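You operate a simulated robot arm through the tools that you are given. There is no shell and no other tool.

You run a simulated robot arm. Do the job below in one go: nothing can be reset, and whatever is moved stays where it is left.

JOB
Stand each shaker in its colour's well and cork the cruet.

The check looks at the end state, three seconds after you hand in, the way a careful person would. Anything else that was tipped, shoved, dropped, spilled or broken makes it a failure.

ROBOT AND FRAMES
A 7-joint arm with a four-finger gripper, fixed in place. Base frame: the origin is at the foot of the arm, x ahead of it, y to its left, z up; the work surface is at about z = 77.5. Units: cm, rad, N and s.
Its first joint turns from -1.204 to 3.002 rad. Payload 3.67 kg.
The tool frame sits at the grasp point between the pads (the TCP): z along the fingers, y along the line on which they close. The tips reach 2.8 cm beyond it. Largest opening 11.2 cm; the body of the gripper starts 7.3 cm behind the TCP.
Orientation is that of the tool frame in the base frame, as a unit quaternion [x, y, z, w]. With the fingers straight down and closing along the base's y, the tool's x points along the base's -x, its y along +y and its z along -z.

CONTROLS
- The arm moves only by the tool drive_tool. Its argument "plan" is a list of rows, each an object (a shift or turn left out is 0, a gripper value left out holds the last) with "travel": the shift along the base's x, y, z in units of 40 mm (1.0 is 40 mm), a list of three; "dr": the turn, a rotation vector about the base's x, y, z in units of 4 degrees (1.0 is 4 degrees), a list of three; "jaw": the gripper command, from -1 (shut) to 1 (fully open), values between in proportion. In form: [{"travel": [dx, dy, dz], "dr": [rx, ry, rz], "jaw": jaw}, ...]. A call has 1 to 20 rows; each row shifts and turns the commanded pose from where the row before left it. A call with a number of a shift or a turn outside -1 to 1 is refused whole. Each row takes 0.2 s and may step no farther than 5 cm and 0.15 rad from the row before; otherwise, or with a gripper value out of range, the whole call is refused. Where a pose cannot be reached the arm comes as near as it can. A force on the tool above 40 N (or 10 N above the force at the start of the call, whichever is more), or a blocked arm, ends the call early, and 0.2 s more pass. Each finger halts on what it meets, pressing with about 40 N; the grip force reading is that of the motor and also rises with nothing between the fingers. The clock runs only during rows and for 0.2 s after the last one: add rows that do not move to give the fingers time. It gives the time, the measured TCP pose, the force on the tool (base axes), the opening and the grip force at its end, in the units of the frame above (readings bear some noise), with the torque about the TCP (base axes, N m) and any sound that the robot's microphone picked up.
- Cameras (640 x 400 px; columns grow to the right, rows downward): "scene" is fixed at [5.08, -50.09, 152.19]; the picture's right is [-0.24, -0.97, 0.00], its down [-0.65, 0.16, -0.74] and it looks along [0.72, -0.18, -0.67] (base axes); focal length 365 px, centre (320, 200). "wrist" rides on the gripper at [6, -1.8, -10.4] in the tool frame; the picture's right is [0.29, 0.96, 0.00], its down [-0.80, 0.24, -0.55] and it looks along [-0.53, 0.16, 0.83] (tool axes); focal length 234 px, centre (320, 200). There is no depth. A picture from a camera that has moved, and an enlarged one, comes with that camera's place and axes in the base frame and with its lens.
- get_image(camera): a new picture of that camera. It takes no simulated time.
- move_column(by): slides the trunk up (or, below 0, down) by that many cm; the arm rides with it, the base frame stays. It gives what a move gives, with no picture.
- enlarge(camera, box): a new picture of the part [left, top, right, bottom] of that camera's present view, enlarged. It takes no simulated time.
- hand_in(): hands the job in; it is judged then, once.

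Nothing tells you positions but the pictures and the camera data. Unless the task says otherwise, let go and move clear before handing in.

The tools are called after "Call:" as name(argument=value, ...) on one line, values as JSON. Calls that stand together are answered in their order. drive_tool: Moves the arm, as the interface text tells. Its arguments: {"type":"object","properties":{"plan":{"type":"array"}},"required":["plan"]} The other tools are called the same way: move_column (by) slides the trunk up or down; get_image (camera) takes a picture; enlarge (camera, box) takes an enlarged picture of a part of a camera's view; hand_in () hands the job in.

At the start:

```text
t: 0.0
tcp_pos: [64.02, -60.47, 118.39]
tool_rot: [0.0, 1.0, 0.0, 0.0]
contact_force: [0.5, -0.7, 0.1]
moment: [0.01, 0.01, 0.0]
gripper_width: 11.21
gripper_force: 0.1
trunk travel left (down, up): [-45.0, 39.0]
```

scene: 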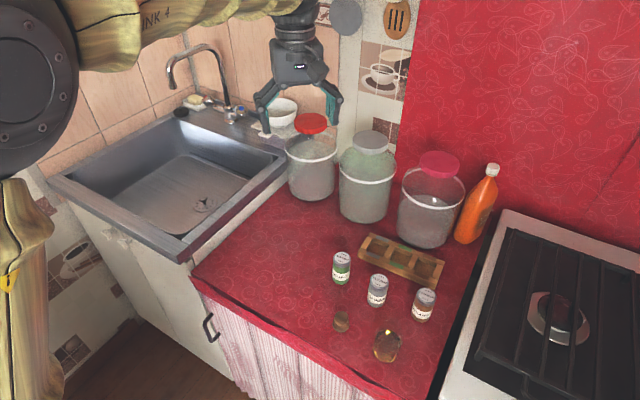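
wrist: 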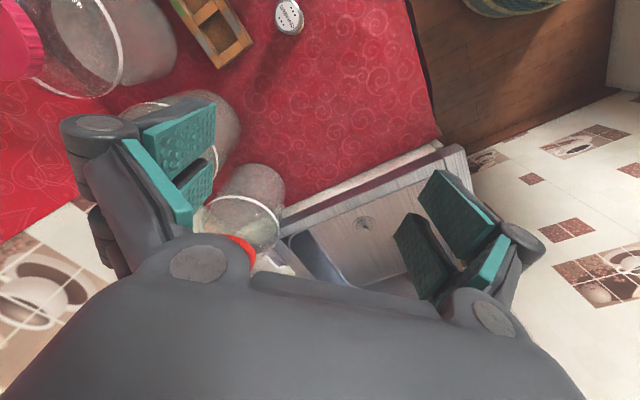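

I see a red worktop with three shakers (green, grey-white, brown labels), a wooden rack with wells, a cork and a small round cruet. I'll enlarge the scene to see details before moving.

Call:
enlarge(camera="scene", box=[310, 220, 470, 320])

Call:
enlarge(camera="scene", box=[310, 280, 470, 380])

Call:
enlarge(camera="wrist", box=[160, 0, 320, 100])

```text
4.00 times, centred on (390, 270) of scene
camera zoom: at [5.08, -50.09, 152.19], right [-0.24, -0.97, 0.0], down [-0.65, 0.16, -0.74], along [0.72, -0.18, -0.67], focal length 1459 px, centre (40, -80)
```

zoom: 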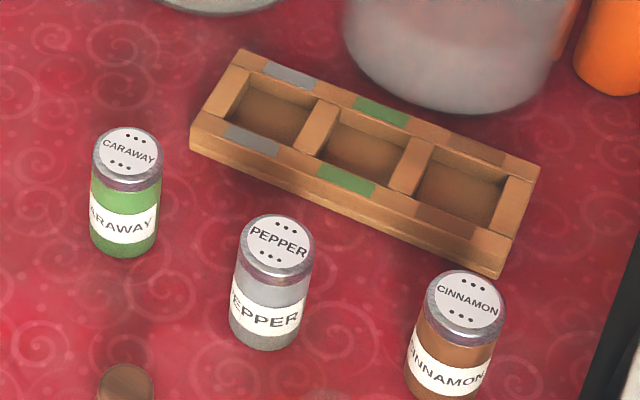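

```text
4.00 times, centred on (390, 330) of scene
camera zoom: at [5.08, -50.09, 152.19], right [-0.24, -0.97, 0.0], down [-0.65, 0.16, -0.74], along [0.72, -0.18, -0.67], focal length 1459 px, centre (40, -320)
```

zoom: 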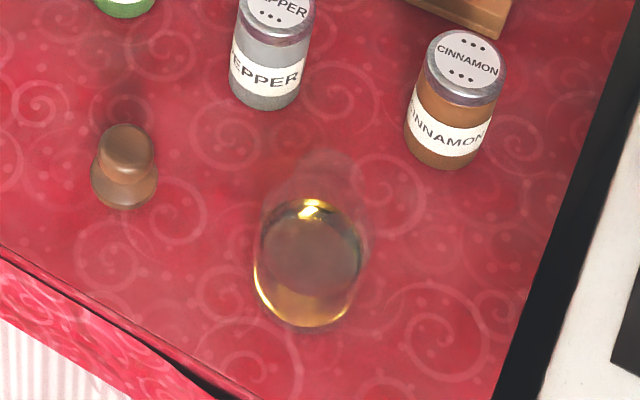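

```text
4.00 times, centred on (240, 50) of wrist
camera zoom: at [58.09, -62.33, 128.85], right [-0.29, 0.96, 0.0], down [0.8, 0.24, 0.55], along [0.53, 0.16, -0.83], focal length 937 px, centre (640, 800)
```

zoom: 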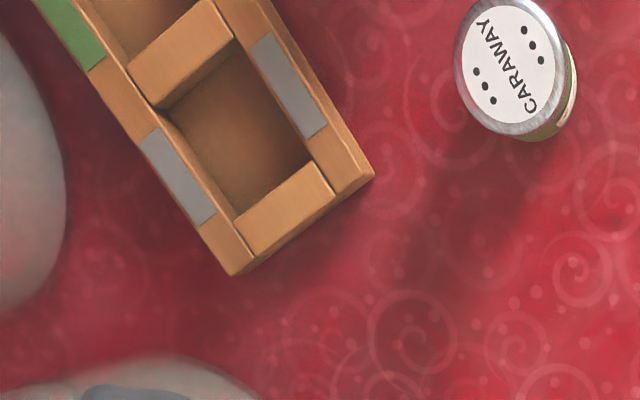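

The three shakers stand roughly at caraway (55.7,-67.9), pepper (47.5,-74), cinnamon (41.5,-82.4), with the rack near (58,-85), the cork near (44,-64) and the glass cruet near (36,-72). I'll yaw the tool and back off to look at the cluster with the wrist camera.

Call:
drive_tool(plan=[{"travel": [-0.59, 0.05, -0.145], "dr": [0, 0, -0.977]}, {"travel": [-0.59, 0.05, -0.145], "dr": [0, 0, -0.977]}, {"travel": [-0.59, 0.05, -0.145], "dr": [0, 0, -0.977]}, {"travel": [-0.59, 0.05, -0.145], "dr": [0, 0, -0.977]}, {"travel": [-0.59, 0.05, -0.145], "dr": [0, 0, -0.977]}, {"travel": [-0.59, 0.05, -0.145], "dr": [0, 0, -0.977]}, {"travel": [-0.59, 0.05, -0.145], "dr": [0, 0, -0.977]}, {"travel": [-0.59, 0.05, -0.145], "dr": [0, 0, -0.977]}, {"travel": [-0.59, 0.05, -0.145], "dr": [0, 0, -0.977]}, {"travel": [-0.59, 0.05, -0.145], "dr": [0, 0, -0.977]}, {"travel": [-0.59, 0.05, -0.145], "dr": [0, 0, -0.977]}, {}])

Call:
get_image(camera="wrist")

Call:
get_image(camera="scene")

```text
t: 2.6
tcp_pos: [37.92, -58.29, 112.07]
tool_rot: [0.365, 0.931, -0.001, 0.0]
contact_force: [-0.1, -0.2, -0.2]
moment: [0.01, 0.02, 0.01]
gripper_width: 11.18
gripper_force: 0.0
trunk travel left (down, up): [-45.0, 39.0]
```

```text
taken
camera wrist: at [32.3, -55.56, 122.52], right [0.44, 0.9, 0.0], down [0.75, -0.37, 0.55], along [0.5, -0.24, -0.83], focal length 234 px, centre (320, 200)
```

wrist: 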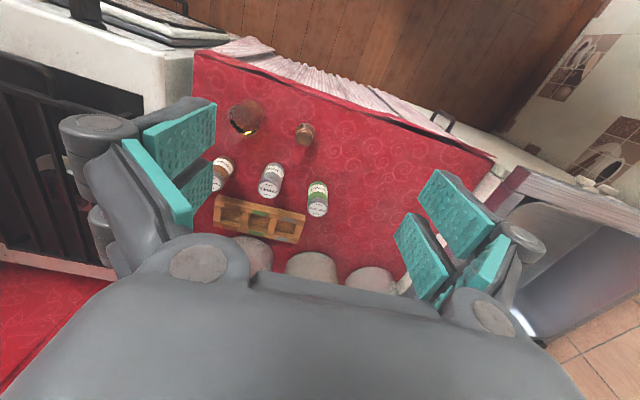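

```text
taken
```

scene: 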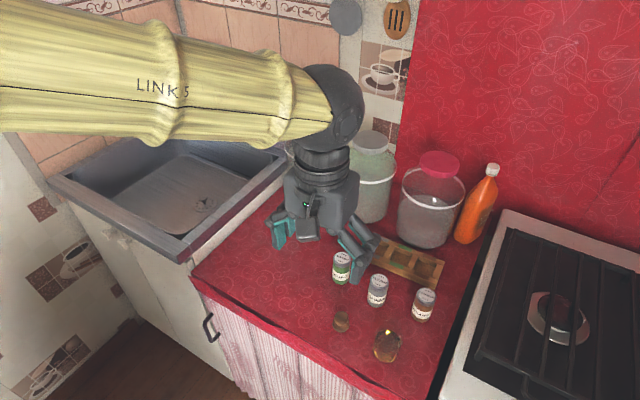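

The wrist view now shows the whole cluster between the fingers. I'll enlarge it to measure everything.

Call:
enlarge(camera="wrist", box=[200, 90, 360, 190])

Call:
enlarge(camera="wrist", box=[200, 150, 360, 250])

Call:
enlarge(camera="wrist", box=[225, 95, 321, 155])

Call:
enlarge(camera="scene", box=[340, 220, 468, 300])

Call:
enlarge(camera="scene", box=[320, 300, 416, 360])

```text
4.00 times, centred on (280, 140) of wrist
camera zoom: at [32.3, -55.56, 122.52], right [0.44, 0.9, 0.0], down [0.75, -0.37, 0.55], along [0.5, -0.24, -0.83], focal length 937 px, centre (480, 440)
```

zoom: 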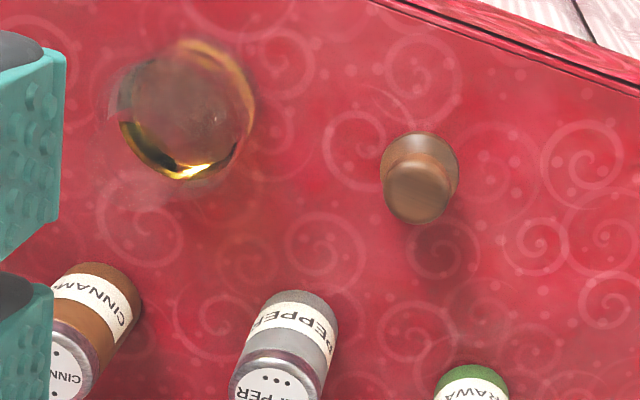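

```text
4.00 times, centred on (280, 200) of wrist
camera zoom: at [32.3, -55.56, 122.52], right [0.44, 0.9, 0.0], down [0.75, -0.37, 0.55], along [0.5, -0.24, -0.83], focal length 937 px, centre (480, 200)
```

zoom: 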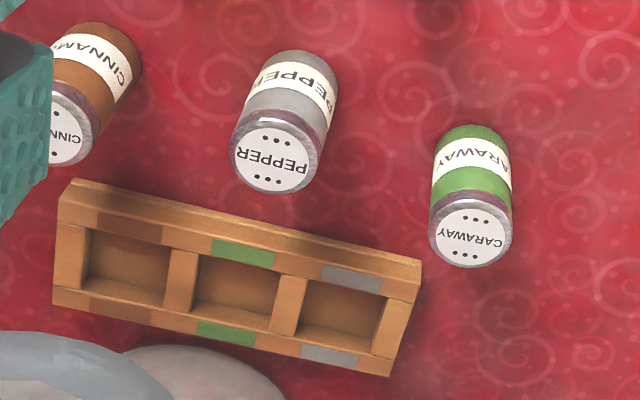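

```text
6.67 times, centred on (273, 125) of wrist
camera zoom: at [32.3, -55.56, 122.52], right [0.44, 0.9, 0.0], down [0.75, -0.37, 0.55], along [0.5, -0.24, -0.83], focal length 1561 px, centre (633, 700)
```

zoom: 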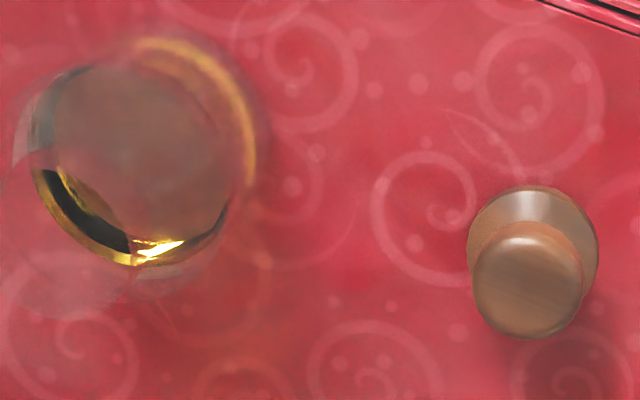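

```text
5.00 times, centred on (404, 260) of scene
camera zoom: at [5.08, -50.09, 152.19], right [-0.24, -0.97, 0.0], down [-0.65, 0.16, -0.74], along [0.72, -0.18, -0.67], focal length 1824 px, centre (-100, -100)
```

zoom: 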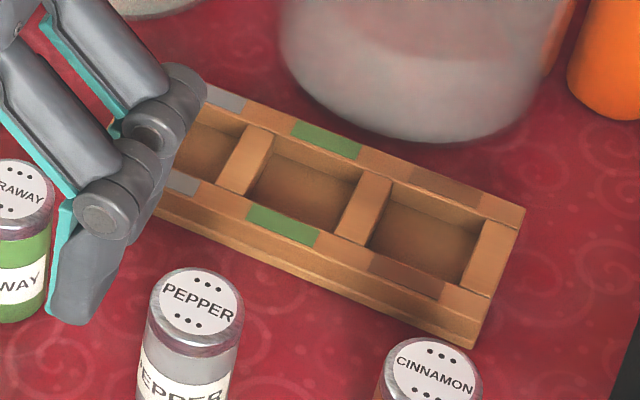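

```text
6.67 times, centred on (368, 330) of scene
camera zoom: at [5.08, -50.09, 152.19], right [-0.24, -0.97, 0.0], down [-0.65, 0.16, -0.74], along [0.72, -0.18, -0.67], focal length 2432 px, centre (0, -667)
```

zoom: 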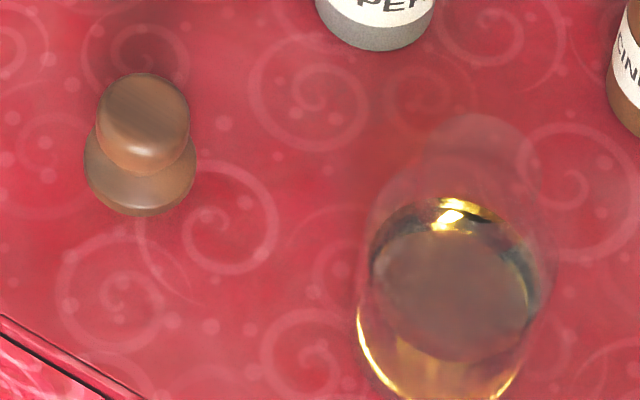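

The well colours run grey, green, brown from left to right in the scene. The cork stands on a wide end and the cruet is a clear flask, so I need a closer view to see the cork's shape and the neck.

Call:
drive_tool(plan=[{"travel": [-0.247, -0.132, -0.536], "dr": [0, 0, -0.964]}, {"travel": [-0.247, -0.132, -0.536], "dr": [0, 0, -0.964]}, {"travel": [-0.247, -0.132, -0.536], "dr": [0, 0, -0.964]}, {"travel": [-0.247, -0.132, -0.536], "dr": [0, 0, -0.964]}, {"travel": [-0.247, -0.132, -0.536], "dr": [0, 0, -0.964]}, {"travel": [-0.247, -0.132, -0.536], "dr": [0, 0, -0.964]}, {"travel": [-0.247, -0.132, -0.536], "dr": [0, 0, -0.964]}, {}])

Call:
get_image(camera="wrist")

Call:
enlarge(camera="scene", box=[340, 220, 468, 300])

```text
t: 4.4
tcp_pos: [31.31, -61.66, 97.03]
tool_rot: [0.574, 0.819, -0.001, 0.0]
contact_force: [-0.4, -1.2, -0.9]
moment: [0.02, 0.01, -0.04]
gripper_width: 11.18
gripper_force: 0.0
trunk travel left (down, up): [-45.0, 39.0]
```

```text
taken
camera wrist: at [27.48, -56.78, 107.43], right [0.8, 0.6, 0.0], down [0.5, -0.67, 0.55], along [0.33, -0.44, -0.83], focal length 234 px, centre (320, 200)
```

wrist: 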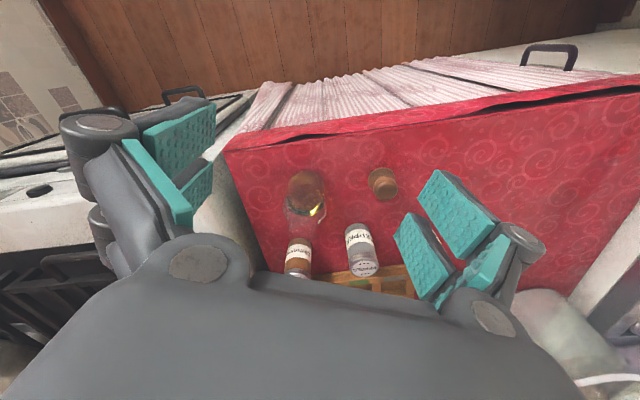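

```text
5.00 times, centred on (404, 260) of scene
camera zoom: at [5.08, -50.09, 152.19], right [-0.24, -0.97, 0.0], down [-0.65, 0.16, -0.74], along [0.72, -0.18, -0.67], focal length 1824 px, centre (-100, -100)
```

zoom: 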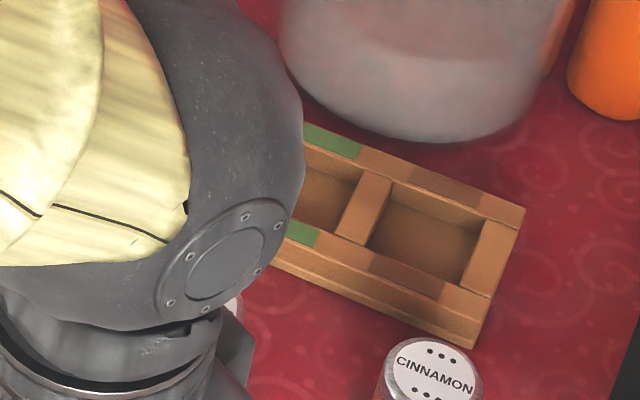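

Call:
enlarge(camera="wrist", box=[272, 155, 352, 245])

Call:
enlarge(camera="wrist", box=[352, 155, 416, 215])

Call:
enlarge(camera="wrist", box=[270, 210, 430, 310])

```text
4.44 times, centred on (312, 200) of wrist
camera zoom: at [27.48, -56.78, 107.43], right [0.8, 0.6, 0.0], down [0.5, -0.67, 0.55], along [0.33, -0.44, -0.83], focal length 1041 px, centre (356, 200)
```

zoom: 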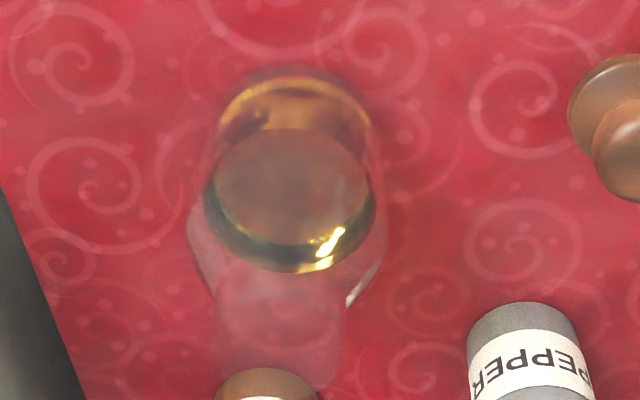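

```text
6.67 times, centred on (384, 185) of wrist
camera zoom: at [27.48, -56.78, 107.43], right [0.8, 0.6, 0.0], down [0.5, -0.67, 0.55], along [0.33, -0.44, -0.83], focal length 1561 px, centre (-107, 300)
```

zoom: 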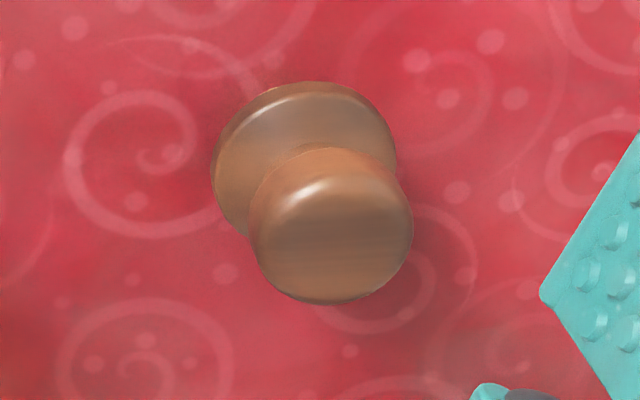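

```text
4.00 times, centred on (350, 260) of wrist
camera zoom: at [27.48, -56.78, 107.43], right [0.8, 0.6, 0.0], down [0.5, -0.67, 0.55], along [0.33, -0.44, -0.83], focal length 937 px, centre (200, -40)
```

zoom: 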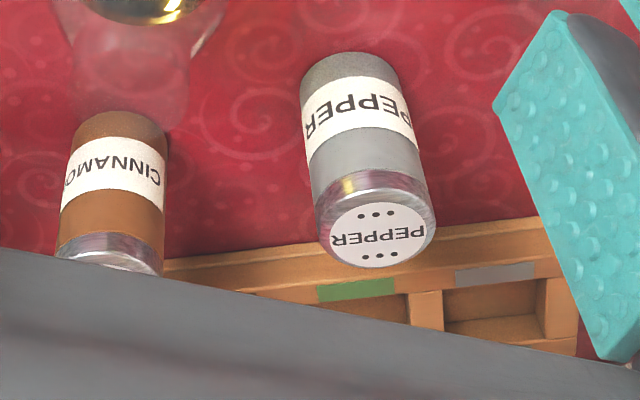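

The cork is a T-shape: it appears to stand on its wide head with its narrower plug pointing up, near (44,-64.4), about 3.5 cm tall. I'll tilt the tool outward for a side view of the cork and cruet neck to be sure.

Call:
drive_tool(plan=[{"travel": [0, 0.05, -0.194], "dr": [-0.914, -0.333, 0]}, {"travel": [0, 0.05, -0.194], "dr": [-0.914, -0.333, 0]}, {"travel": [0, 0.05, -0.194], "dr": [-0.914, -0.333, 0]}, {"travel": [0, 0.05, -0.194], "dr": [-0.914, -0.333, 0]}, {"travel": [0, 0.05, -0.194], "dr": [-0.914, -0.333, 0]}, {"travel": [0, 0.05, -0.194], "dr": [-0.914, -0.333, 0]}, {"travel": [0, 0.05, -0.194], "dr": [-0.914, -0.333, 0]}, {"travel": [0, 0.05, -0.194], "dr": [-0.914, -0.333, 0]}, {"travel": [0, 0.05, -0.194], "dr": [-0.914, -0.333, 0]}, {}])

Call:
get_image(camera="wrist")

Call:
get_image(camera="scene")

```text
t: 6.6
tcp_pos: [33.84, -63.6, 91.24]
tool_rot: [0.547, 0.782, -0.172, 0.245]
contact_force: [0.2, 0.0, -0.3]
moment: [-0.03, 0.01, 0.02]
gripper_width: 11.17
gripper_force: 0.1
out of reach, approached as far as the arm can: row 7, 8, 9
trunk travel left (down, up): [-45.0, 39.0]
```

```text
taken
camera wrist: at [28.4, -54.07, 96.36], right [0.82, 0.55, -0.17], down [0.34, -0.23, 0.91], along [0.46, -0.8, -0.38], focal length 234 px, centre (320, 200)
```

wrist: 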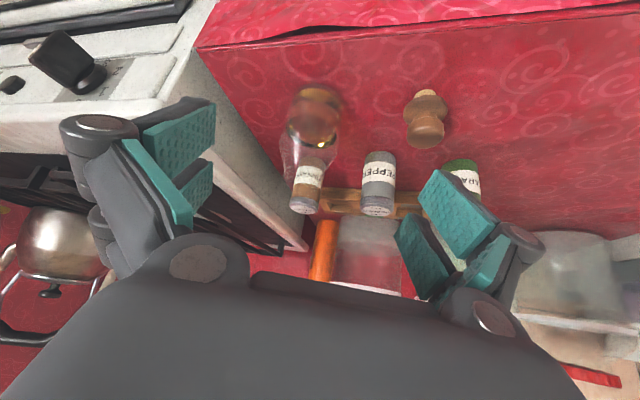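

```text
taken
```

scene: 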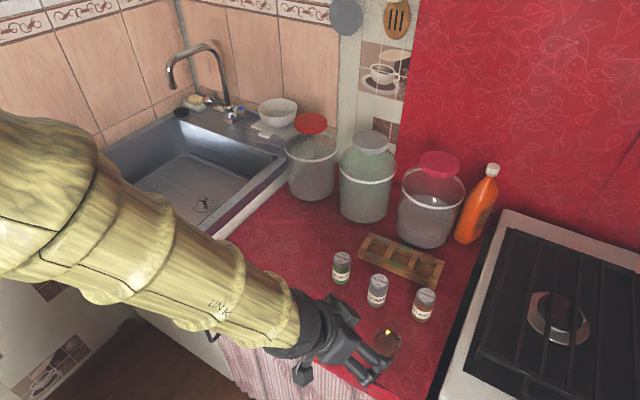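

Call:
enlarge(camera="wrist", box=[390, 75, 470, 155])

Call:
enlarge(camera="wrist", box=[260, 70, 360, 220])

```text
5.00 times, centred on (430, 115) of wrist
camera zoom: at [28.4, -54.07, 96.36], right [0.82, 0.55, -0.17], down [0.34, -0.23, 0.91], along [0.46, -0.8, -0.38], focal length 1171 px, centre (-230, 625)
```

zoom: 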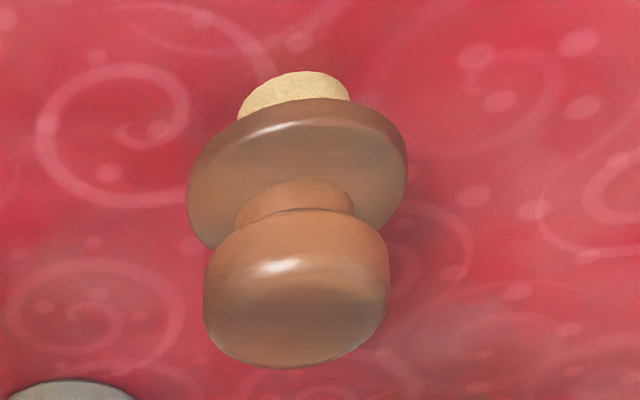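

```text
2.67 times, centred on (310, 145) of wrist
camera zoom: at [28.4, -54.07, 96.36], right [0.82, 0.55, -0.17], down [0.34, -0.23, 0.91], along [0.46, -0.8, -0.38], focal length 624 px, centre (347, 347)
```

zoom: 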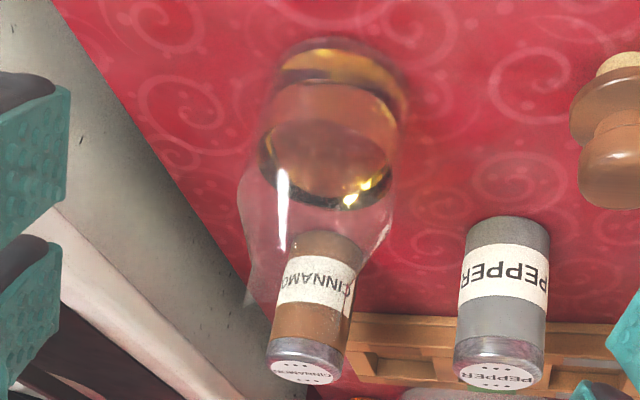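

Good news: the side view shows the light cork plug is at the bottom, with a flange and a round knob on top, so it's already upright and needs no flip. Now I'll look at the cruet's neck.

Call:
enlarge(camera="wrist", box=[275, 130, 345, 200])

Call:
enlarge(camera="scene", box=[365, 300, 415, 350])

```text
5.71 times, centred on (310, 165) of wrist
camera zoom: at [28.4, -54.07, 96.36], right [0.82, 0.55, -0.17], down [0.34, -0.23, 0.91], along [0.46, -0.8, -0.38], focal length 1338 px, centre (377, 400)
```

zoom: 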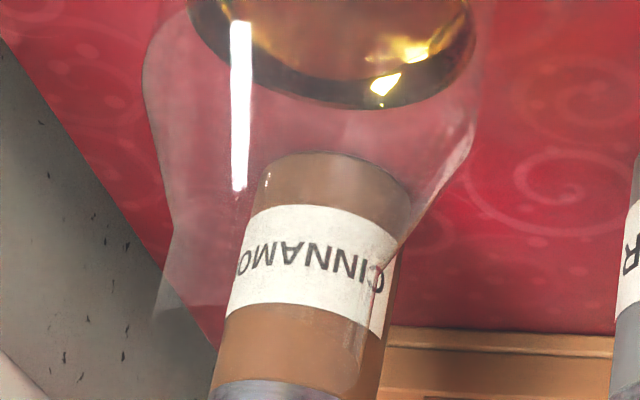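

```text
8.00 times, centred on (390, 325) of scene
camera zoom: at [5.08, -50.09, 152.19], right [-0.24, -0.97, 0.0], down [-0.65, 0.16, -0.74], along [0.72, -0.18, -0.67], focal length 2919 px, centre (-240, -800)
```

zoom: 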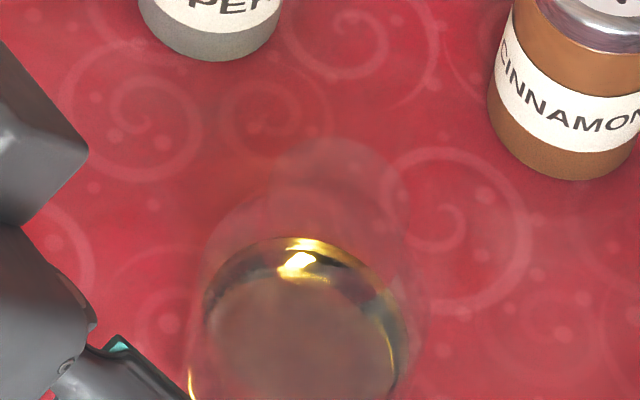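

The cruet rim flares to about 3 cm and sits near (36.2,-72), z≈88.5. The arm is clear of the rack in the scene view now, so I'll measure the rack, shakers and jars at high zoom.

Call:
enlarge(camera="scene", box=[350, 225, 414, 265])

Call:
enlarge(camera="scene", box=[390, 240, 454, 280])

Call:
enlarge(camera="scene", box=[320, 240, 448, 320])

Call:
enlarge(camera="scene", box=[320, 120, 512, 240])

Call:
enlarge(camera="scene", box=[368, 308, 416, 338])

```text
10.00 times, centred on (382, 245) of scene
camera zoom: at [5.08, -50.09, 152.19], right [-0.24, -0.97, 0.0], down [-0.65, 0.16, -0.74], along [0.72, -0.18, -0.67], focal length 3649 px, centre (-300, -250)
```

zoom: 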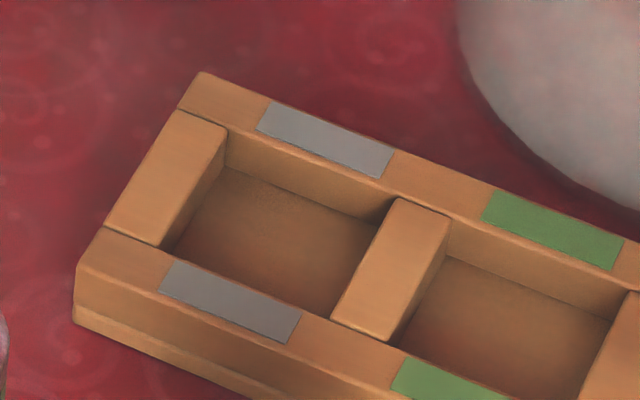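

```text
10.00 times, centred on (422, 260) of scene
camera zoom: at [5.08, -50.09, 152.19], right [-0.24, -0.97, 0.0], down [-0.65, 0.16, -0.74], along [0.72, -0.18, -0.67], focal length 3649 px, centre (-700, -400)
```

zoom: 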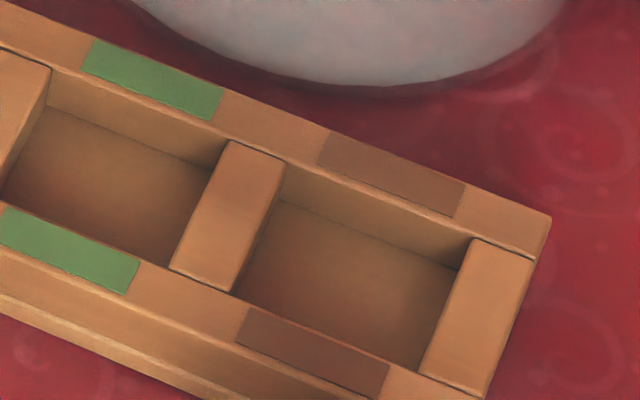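

```text
5.00 times, centred on (384, 280) of scene
camera zoom: at [5.08, -50.09, 152.19], right [-0.24, -0.97, 0.0], down [-0.65, 0.16, -0.74], along [0.72, -0.18, -0.67], focal length 1824 px, centre (0, -200)
```

zoom: 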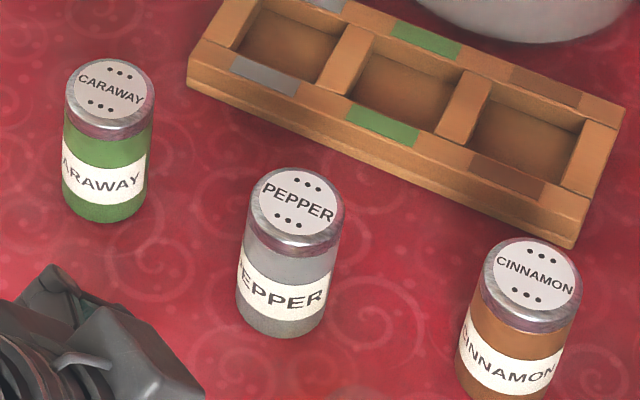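

```text
3.33 times, centred on (416, 180) of scene
camera zoom: at [5.08, -50.09, 152.19], right [-0.24, -0.97, 0.0], down [-0.65, 0.16, -0.74], along [0.72, -0.18, -0.67], focal length 1216 px, centre (0, 267)
```

zoom: 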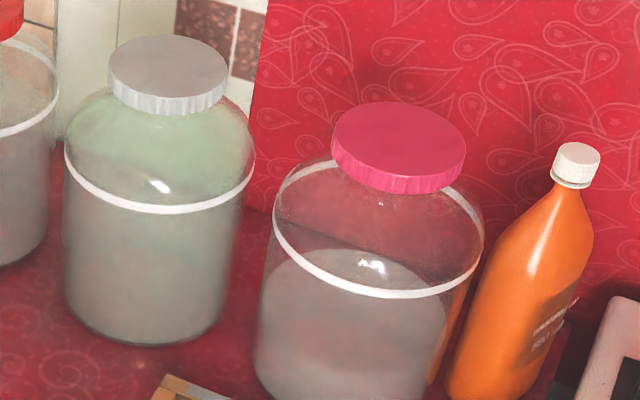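

```text
13.33 times, centred on (392, 323) of scene
camera zoom: at [5.08, -50.09, 152.19], right [-0.24, -0.97, 0.0], down [-0.65, 0.16, -0.74], along [0.72, -0.18, -0.67], focal length 4865 px, centre (-640, -1440)
```

zoom: 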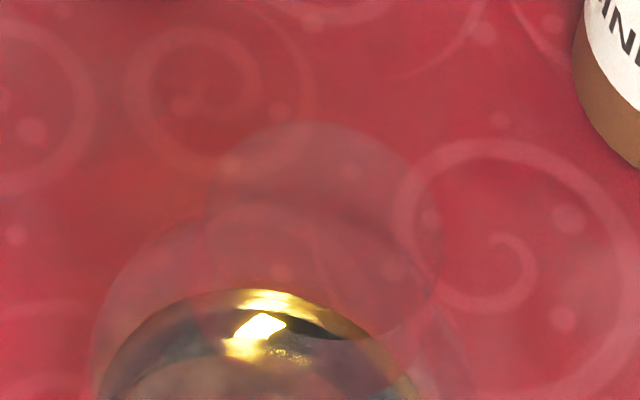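

The rack's well centres come out near pepper (61.3,-79.4), caraway (57.0,-84.0) and cinnamon (52.7,-88.5), with a pitch of 6.26 cm along a 46.4° line and the top at z≈79.8. I'll untilt, raise and return the yaw to about -43.6° so the fingers close along the rack.

Call:
drive_tool(plan=[{"travel": [0, 0, 0.3], "dr": [0.914, 0.333, 0]}, {"travel": [0, 0, 0.3], "dr": [0.914, 0.333, 0]}, {"travel": [0, 0, 0.3], "dr": [0.914, 0.333, 0]}, {"travel": [0.1, 0, 0.3], "dr": [0.914, 0.333, 0]}, {"travel": [0.1, 0, 0.3], "dr": [0.914, 0.333, 0]}, {"travel": [0.2, 0, 0.3], "dr": [0.914, 0.333, 0]}, {"travel": [0.2, 0, 0.3], "dr": [0.914, 0.333, 0]}, {"travel": [0.2, 0, 0.3], "dr": [0.914, 0.333, 0]}, {"travel": [0.2, 0, 0.3], "dr": [0.914, 0.333, 0]}, {"travel": [0.3, 0, 0], "dr": [0, 0, 0.94]}, {"travel": [0.3, 0, 0], "dr": [0, 0, 0.94]}, {"travel": [0.3, 0, 0], "dr": [0, 0, 0.94]}, {"travel": [0.3, 0, 0], "dr": [0, 0, 0.94]}, {"travel": [0.3, 0, 0], "dr": [0, 0, 0.94]}, {"travel": [0.3, 0, 0], "dr": [0, 0, 0.94]}, {"travel": [0.3, 0, 0], "dr": [0, 0, 0.94]}, {}])

```text
t: 10.2
tcp_pos: [46.04, -63.76, 102.1]
tool_rot: [0.372, 0.928, 0.001, 0.0]
contact_force: [0.0, -0.2, 0.3]
moment: [0.0, 0.02, -0.01]
gripper_width: 11.22
gripper_force: 0.1
trunk travel left (down, up): [-45.0, 39.0]
```

Tool is vertical again. Next I'll hover above the pepper shaker and check alignment with the wrist camera.

Call:
drive_tool(plan=[{"travel": [0.09, -0.64, -0.26], "jaw": 0.25}, {"travel": [0.09, -0.64, -0.26]}, {"travel": [0.09, -0.64, -0.26]}, {"travel": [0.09, -0.64, -0.26]}, {}, {}])

Call:
get_image(camera="wrist")

Call:
enlarge(camera="wrist", box=[250, 80, 410, 180])

```text
t: 11.6
tcp_pos: [47.58, -74.01, 97.89]
tool_rot: [0.372, 0.928, 0.001, -0.002]
contact_force: [0.0, 0.3, -0.2]
moment: [0.02, 0.01, -0.01]
gripper_width: 7.0
gripper_force: 0.1
trunk travel left (down, up): [-45.0, 39.0]
```

```text
taken
camera wrist: at [42.01, -71.26, 108.34], right [0.45, 0.89, 0.0], down [0.74, -0.38, 0.55], along [0.49, -0.25, -0.83], focal length 234 px, centre (320, 200)
```

wrist: 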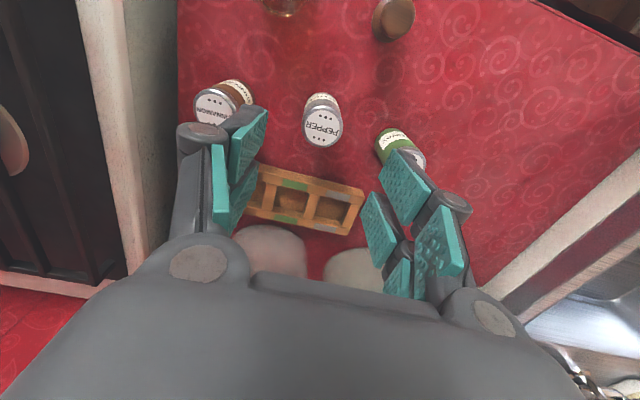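

```text
4.00 times, centred on (330, 130) of wrist
camera zoom: at [42.01, -71.26, 108.34], right [0.45, 0.89, 0.0], down [0.74, -0.38, 0.55], along [0.49, -0.25, -0.83], focal length 937 px, centre (280, 480)
```

zoom: 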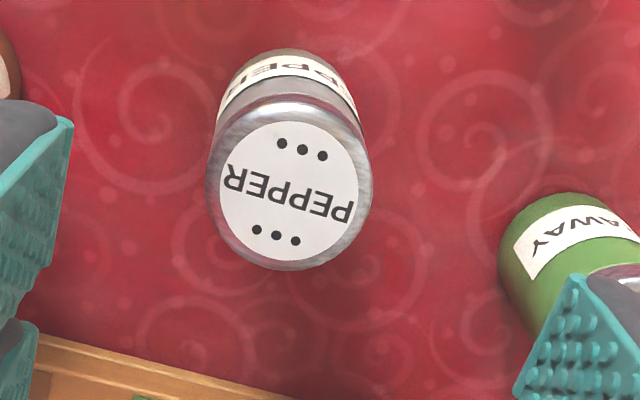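

Pepper's top label sits about 2 mm off my axis estimate, with some uncertainty in its height. I'll take a second wrist view from further back to triangulate all three shakers and the rack precisely.

Call:
drive_tool(plan=[{"travel": [-0.45, 0.43, 0.3], "jaw": 1}, {"travel": [-0.45, 0.43, 0.3]}, {"travel": [-0.45, 0.43, 0.3]}, {}, {}])

Call:
get_image(camera="wrist")

Call:
enlarge(camera="wrist", box=[240, 130, 400, 230])

Call:
enlarge(camera="wrist", box=[200, 60, 360, 160])

```text
t: 12.8
tcp_pos: [42.33, -68.99, 101.54]
tool_rot: [0.372, 0.928, 0.0, 0.0]
contact_force: [-0.1, 1.1, -0.2]
moment: [0.0, 0.02, 0.0]
gripper_width: 11.21
gripper_force: 0.1
trunk travel left (down, up): [-45.0, 39.0]
```

```text
taken
camera wrist: at [36.77, -66.15, 111.96], right [0.45, 0.89, 0.0], down [0.74, -0.38, 0.55], along [0.49, -0.25, -0.83], focal length 234 px, centre (320, 200)
```

wrist: 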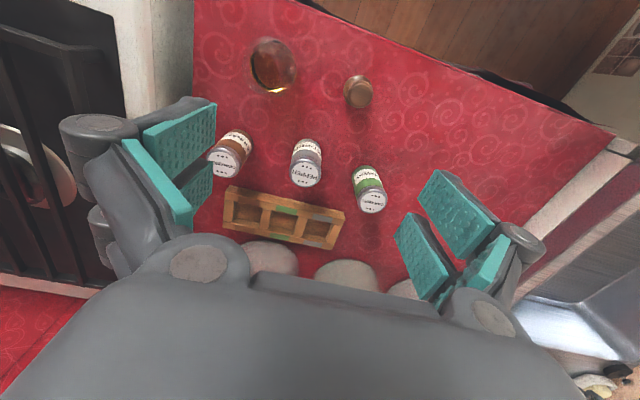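

```text
4.00 times, centred on (320, 180) of wrist
camera zoom: at [36.77, -66.15, 111.96], right [0.45, 0.89, 0.0], down [0.74, -0.38, 0.55], along [0.49, -0.25, -0.83], focal length 937 px, centre (320, 280)
```

zoom: 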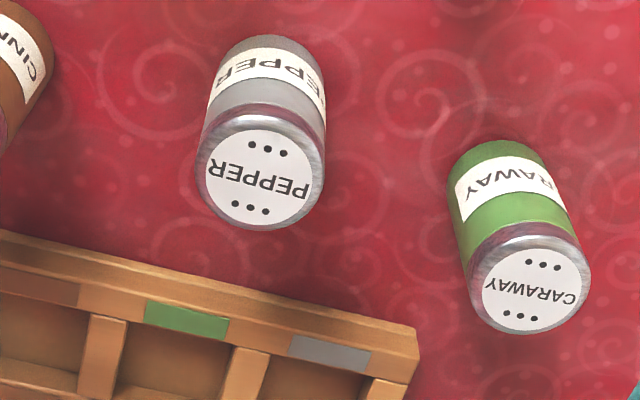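

```text
4.00 times, centred on (280, 110) of wrist
camera zoom: at [36.77, -66.15, 111.96], right [0.45, 0.89, 0.0], down [0.74, -0.38, 0.55], along [0.49, -0.25, -0.83], focal length 937 px, centre (480, 560)
```

zoom: 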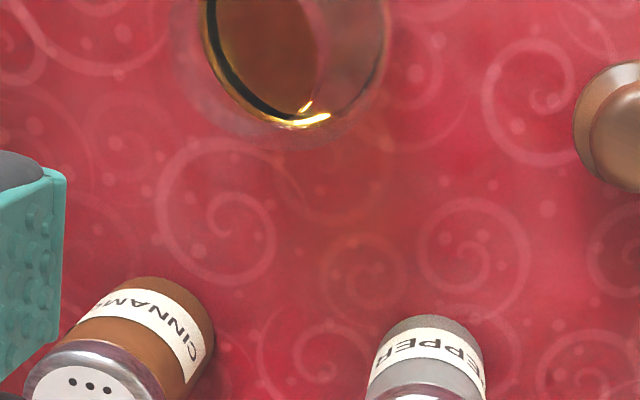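

Call:
enlarge(camera="wrist", box=[216, 178, 352, 263])

Call:
enlarge(camera="wrist", box=[200, 110, 280, 190])

Call:
enlarge(camera="wrist", box=[240, 30, 400, 130])

```text
4.71 times, centred on (284, 220) of wrist
camera zoom: at [36.77, -66.15, 111.96], right [0.45, 0.89, 0.0], down [0.74, -0.38, 0.55], along [0.49, -0.25, -0.83], focal length 1102 px, centre (489, 104)
```

zoom: 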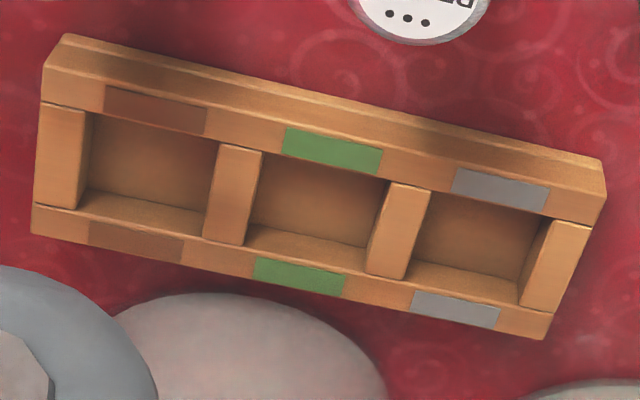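

```text
5.00 times, centred on (240, 150) of wrist
camera zoom: at [36.77, -66.15, 111.96], right [0.45, 0.89, 0.0], down [0.74, -0.38, 0.55], along [0.49, -0.25, -0.83], focal length 1171 px, centre (720, 450)
```

zoom: 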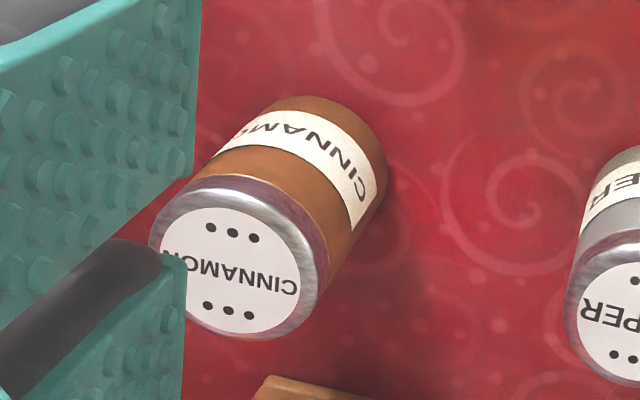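

```text
4.00 times, centred on (320, 80) of wrist
camera zoom: at [36.77, -66.15, 111.96], right [0.45, 0.89, 0.0], down [0.74, -0.38, 0.55], along [0.49, -0.25, -0.83], focal length 937 px, centre (320, 680)
```

zoom: 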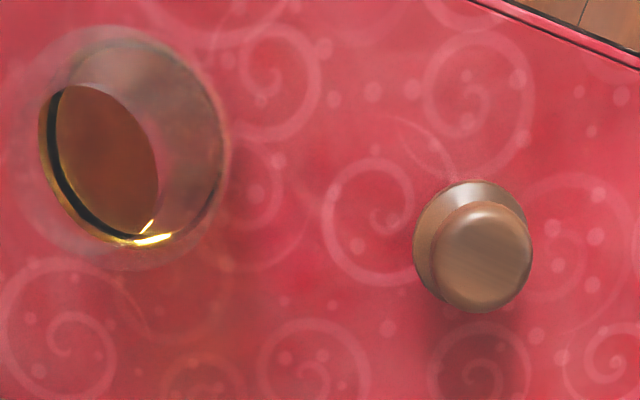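

Triangulation gives pepper (48.0,-74.1), caraway (55.9,-67.7), cinnamon (~42,-82.4), with tops at z≈85.7. I'll hover over the rack to pin down the wells from a second angle.

Call:
drive_tool(plan=[{"travel": [0.62, -0.615, 0], "jaw": 0.25}, {"travel": [0.62, -0.615, 0]}, {"travel": [0.62, -0.615, 0]}, {"travel": [0.62, -0.615, 0]}, {"travel": [0.62, -0.615, -0.1]}, {"travel": [0.62, -0.615, -0.2]}, {}, {}])

Call:
get_image(camera="wrist")

Call:
enlarge(camera="wrist", box=[240, 70, 400, 170])

Call:
get_image(camera="scene")

```text
t: 14.6
tcp_pos: [57.3, -83.49, 100.57]
tool_rot: [0.372, 0.928, -0.001, 0.0]
contact_force: [-0.6, 0.3, 1.3]
moment: [-0.05, 0.03, 0.0]
gripper_width: 7.03
gripper_force: 0.1
trunk travel left (down, up): [-45.0, 39.0]
```

```text
taken
camera wrist: at [51.78, -80.6, 111.02], right [0.45, 0.89, 0.0], down [0.74, -0.38, 0.56], along [0.49, -0.25, -0.83], focal length 234 px, centre (320, 200)
```

wrist: 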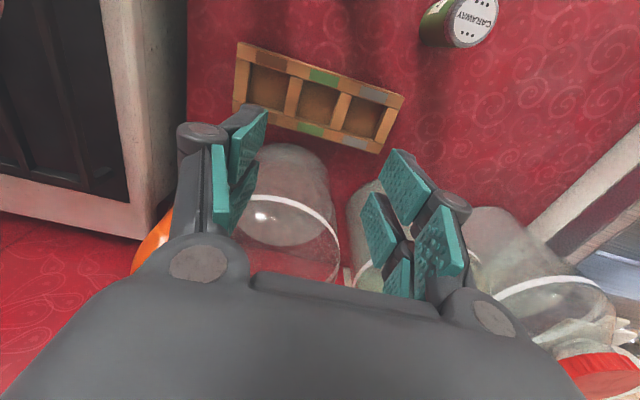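

```text
4.00 times, centred on (320, 120) of wrist
camera zoom: at [51.78, -80.6, 111.02], right [0.45, 0.89, 0.0], down [0.74, -0.38, 0.56], along [0.49, -0.25, -0.83], focal length 937 px, centre (320, 520)
```

zoom: 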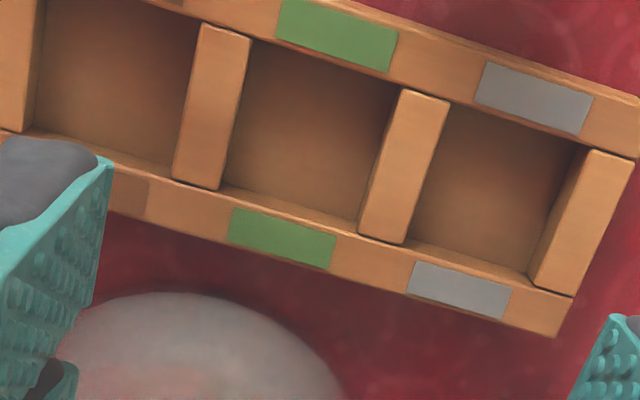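

```text
taken
```

scene: 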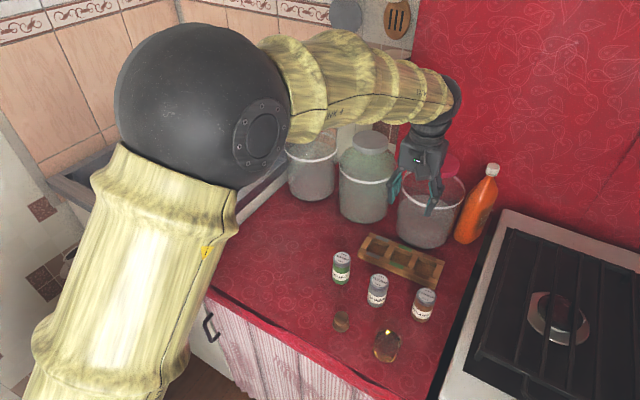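

Both views agree: wells at pepper (61.48,-79.2), caraway (57.17,-83.78) and cinnamon (52.85,-88.37). Now I'll go back above pepper with the jaw at 7 cm.

Call:
drive_tool(plan=[{"travel": [-0.58, 0.589, 0], "jaw": 0.25}, {"travel": [-0.58, 0.589, 0]}, {"travel": [-0.58, 0.589, 0]}, {"travel": [-0.58, 0.589, 0]}, {"travel": [0, 0, -0.7]}, {"travel": [0, 0, -0.7]}, {"travel": [0, 0, -0.5]}, {}, {}])

Call:
enlarge(camera="wrist", box=[240, 70, 400, 170])

```text
t: 16.6
tcp_pos: [47.84, -74.12, 92.66]
tool_rot: [0.372, 0.928, 0.0, 0.0]
contact_force: [-0.3, -0.2, 0.3]
moment: [0.04, 0.03, 0.02]
gripper_width: 6.99
gripper_force: 0.0
trunk travel left (down, up): [-45.0, 39.0]
```

```text
4.00 times, centred on (320, 120) of wrist
camera zoom: at [42.25, -71.42, 103.1], right [0.45, 0.89, 0.0], down [0.74, -0.38, 0.55], along [0.49, -0.25, -0.83], focal length 937 px, centre (320, 520)
```

zoom: 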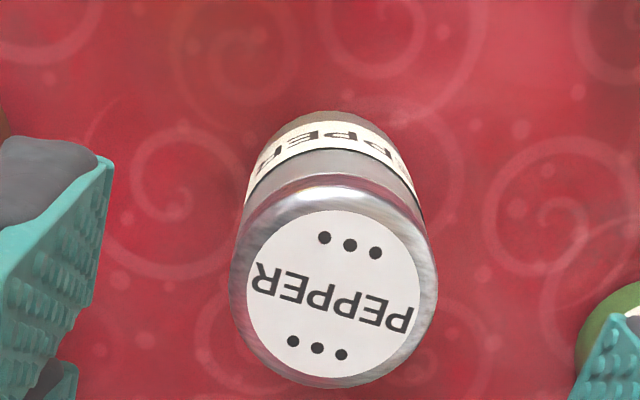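

Pepper is about 3 mm off along the closing axis; I'll correct that, descend to z≈83.5 and grip.

Call:
drive_tool(plan=[{"travel": [0.05, 0.04, 0], "jaw": 0.25}, {"travel": [0, 0, -0.57]}, {"travel": [0, 0, -0.57]}, {"travel": [0, 0, -0.57]}, {"travel": [0, 0, -0.57]}, {}, {"jaw": 0}, {"jaw": -0.15}, {"jaw": -0.3}, {"jaw": -0.5}, {"jaw": -0.5}, {"jaw": -0.5}])

Call:
enlarge(camera="wrist", box=[220, 70, 420, 195])

```text
t: 19.2
tcp_pos: [48.27, -74.03, 83.75]
tool_rot: [0.373, 0.928, 0.0, 0.0]
contact_force: [0.5, 0.7, 0.5]
moment: [0.02, -0.01, -0.01]
gripper_width: 3.92
gripper_force: 40.1
trunk travel left (down, up): [-45.0, 39.0]
```

```text
3.20 times, centred on (320, 132) of wrist
camera zoom: at [42.71, -71.3, 94.17], right [0.45, 0.89, 0.0], down [0.74, -0.38, 0.55], along [0.49, -0.25, -0.83], focal length 749 px, centre (320, 416)
```

zoom: 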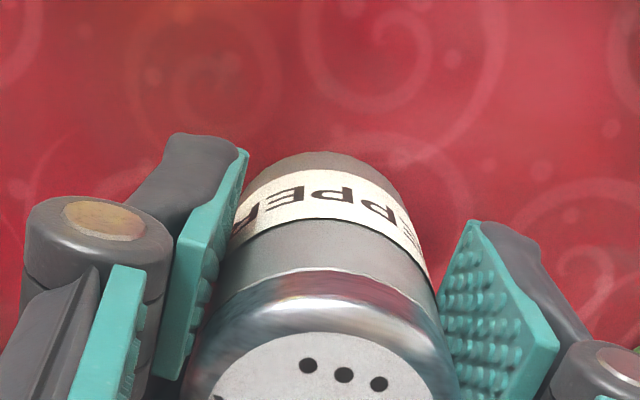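

Gripped at 3.92 cm. I'll lift 6 cm and check the in-hand position.

Call:
drive_tool(plan=[{"travel": [0, 0, 0.3], "jaw": -0.5}, {"travel": [0, 0, 0.4]}, {"travel": [0, 0, 0.4]}, {"travel": [0, 0, 0.4]}, {"travel": [0, 0, 0.4]}, {}])

Call:
enlarge(camera="wrist", box=[240, 130, 400, 230])

Call:
get_image(camera="scene")

```text
t: 20.6
tcp_pos: [48.05, -74.02, 91.19]
tool_rot: [0.373, 0.928, 0.001, -0.001]
contact_force: [0.7, -0.3, -0.5]
moment: [0.01, 0.01, 0.0]
gripper_width: 3.94
gripper_force: 39.9
trunk travel left (down, up): [-45.0, 39.0]
```

```text
4.00 times, centred on (320, 180) of wrist
camera zoom: at [42.47, -71.23, 101.55], right [0.45, 0.89, 0.0], down [0.74, -0.38, 0.55], along [0.49, -0.25, -0.83], focal length 937 px, centre (320, 280)
```

zoom: 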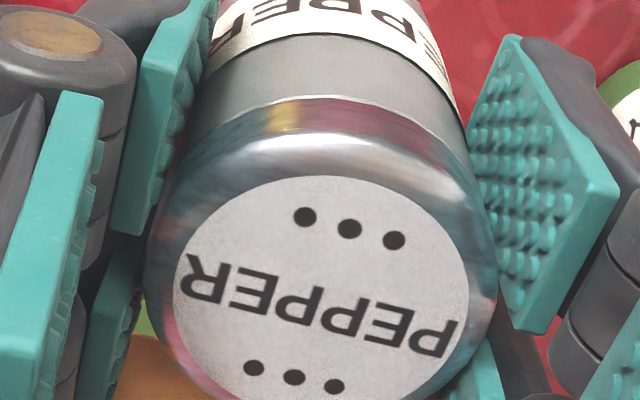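

```text
taken
```

scene: 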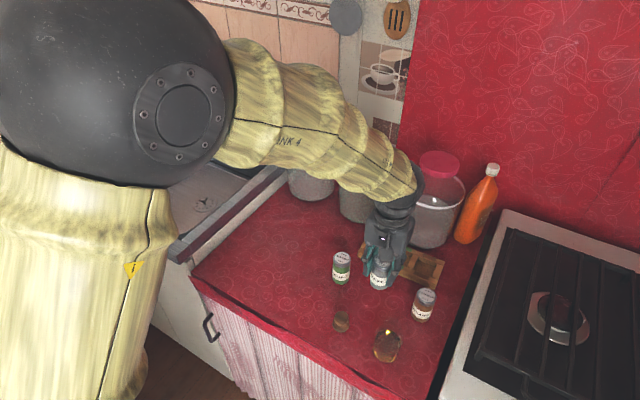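

The shaker is held squarely, sitting roughly 2–3 mm toward me relative to the TCP. I'll carry it to hover over the grey (pepper) well and check alignment.

Call:
drive_tool(plan=[{"travel": [0.674, -0.266, 0], "jaw": -0.5}, {"travel": [0.674, -0.266, 0]}, {"travel": [0.674, -0.266, 0]}, {"travel": [0.674, -0.266, 0]}, {"travel": [0.674, -0.266, 0]}, {}, {}])

Call:
get_image(camera="wrist")

Call:
enlarge(camera="scene", box=[340, 200, 468, 280])

Call:
enlarge(camera="wrist", box=[220, 60, 420, 185])

```text
t: 22.2
tcp_pos: [61.51, -79.04, 91.24]
tool_rot: [0.372, 0.928, 0.001, -0.001]
contact_force: [-0.3, -0.5, -1.6]
moment: [-0.02, -0.02, 0.0]
gripper_width: 3.94
gripper_force: 40.8
trunk travel left (down, up): [-45.0, 39.0]
```

```text
taken
camera wrist: at [55.92, -76.27, 101.72], right [0.45, 0.89, 0.0], down [0.74, -0.38, 0.55], along [0.49, -0.25, -0.83], focal length 234 px, centre (320, 200)
```

wrist: 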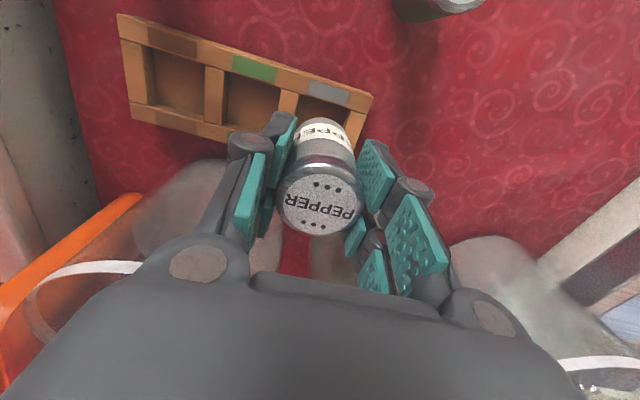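

```text
5.00 times, centred on (404, 240) of scene
camera zoom: at [5.08, -50.09, 152.19], right [-0.24, -0.97, 0.0], down [-0.65, 0.16, -0.74], along [0.72, -0.18, -0.67], focal length 1824 px, centre (-100, 0)
```

zoom: 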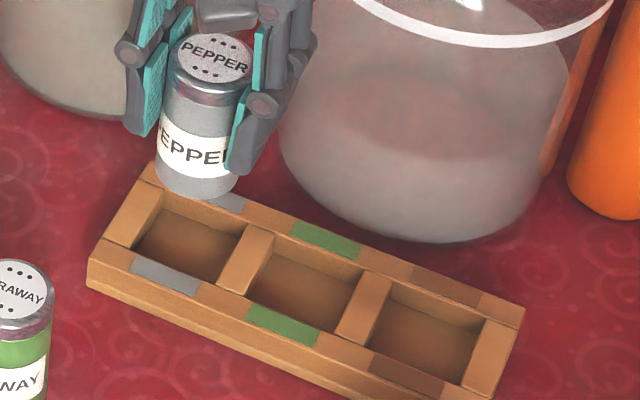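

```text
3.20 times, centred on (320, 122) of wrist
camera zoom: at [55.92, -76.27, 101.72], right [0.45, 0.89, 0.0], down [0.74, -0.38, 0.55], along [0.49, -0.25, -0.83], focal length 749 px, centre (320, 448)
```

zoom: 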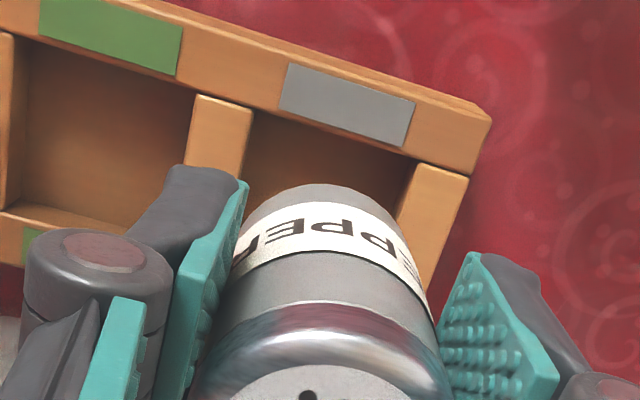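

Relative to the well, the shaker needs to shift about 4 mm forward and 2.5 mm along the rack. I'll apply that and lower to just above the rack for a check.

Call:
drive_tool(plan=[{"travel": [0.025, -0.11, 0], "jaw": -0.5}, {"travel": [0, 0, -0.35]}, {"travel": [0, 0, -0.35]}, {"travel": [0, 0, -0.35]}, {}, {}])

Call:
enlarge(camera="scene", box=[340, 200, 468, 280])

Call:
enlarge(camera="wrist", box=[220, 60, 420, 185])

```text
t: 23.6
tcp_pos: [61.71, -79.62, 87.05]
tool_rot: [0.372, 0.928, 0.0, -0.001]
contact_force: [-0.3, -0.1, -0.8]
moment: [0.03, -0.02, 0.0]
gripper_width: 3.94
gripper_force: 40.7
trunk travel left (down, up): [-45.0, 39.0]
```

```text
5.00 times, centred on (404, 240) of scene
camera zoom: at [5.08, -50.09, 152.19], right [-0.24, -0.97, 0.0], down [-0.65, 0.16, -0.74], along [0.72, -0.18, -0.67], focal length 1824 px, centre (-100, 0)
```

zoom: 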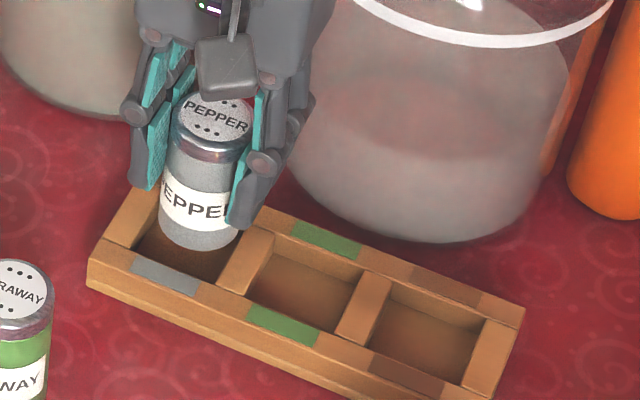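

```text
3.20 times, centred on (320, 122) of wrist
camera zoom: at [56.11, -76.94, 97.42], right [0.45, 0.89, 0.0], down [0.74, -0.38, 0.55], along [0.49, -0.25, -0.83], focal length 749 px, centre (320, 448)
```

zoom: 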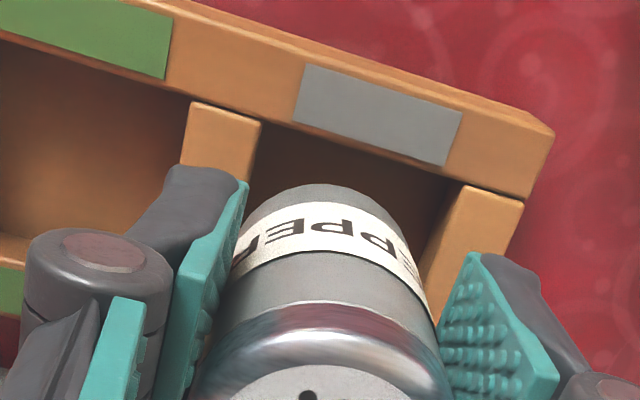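

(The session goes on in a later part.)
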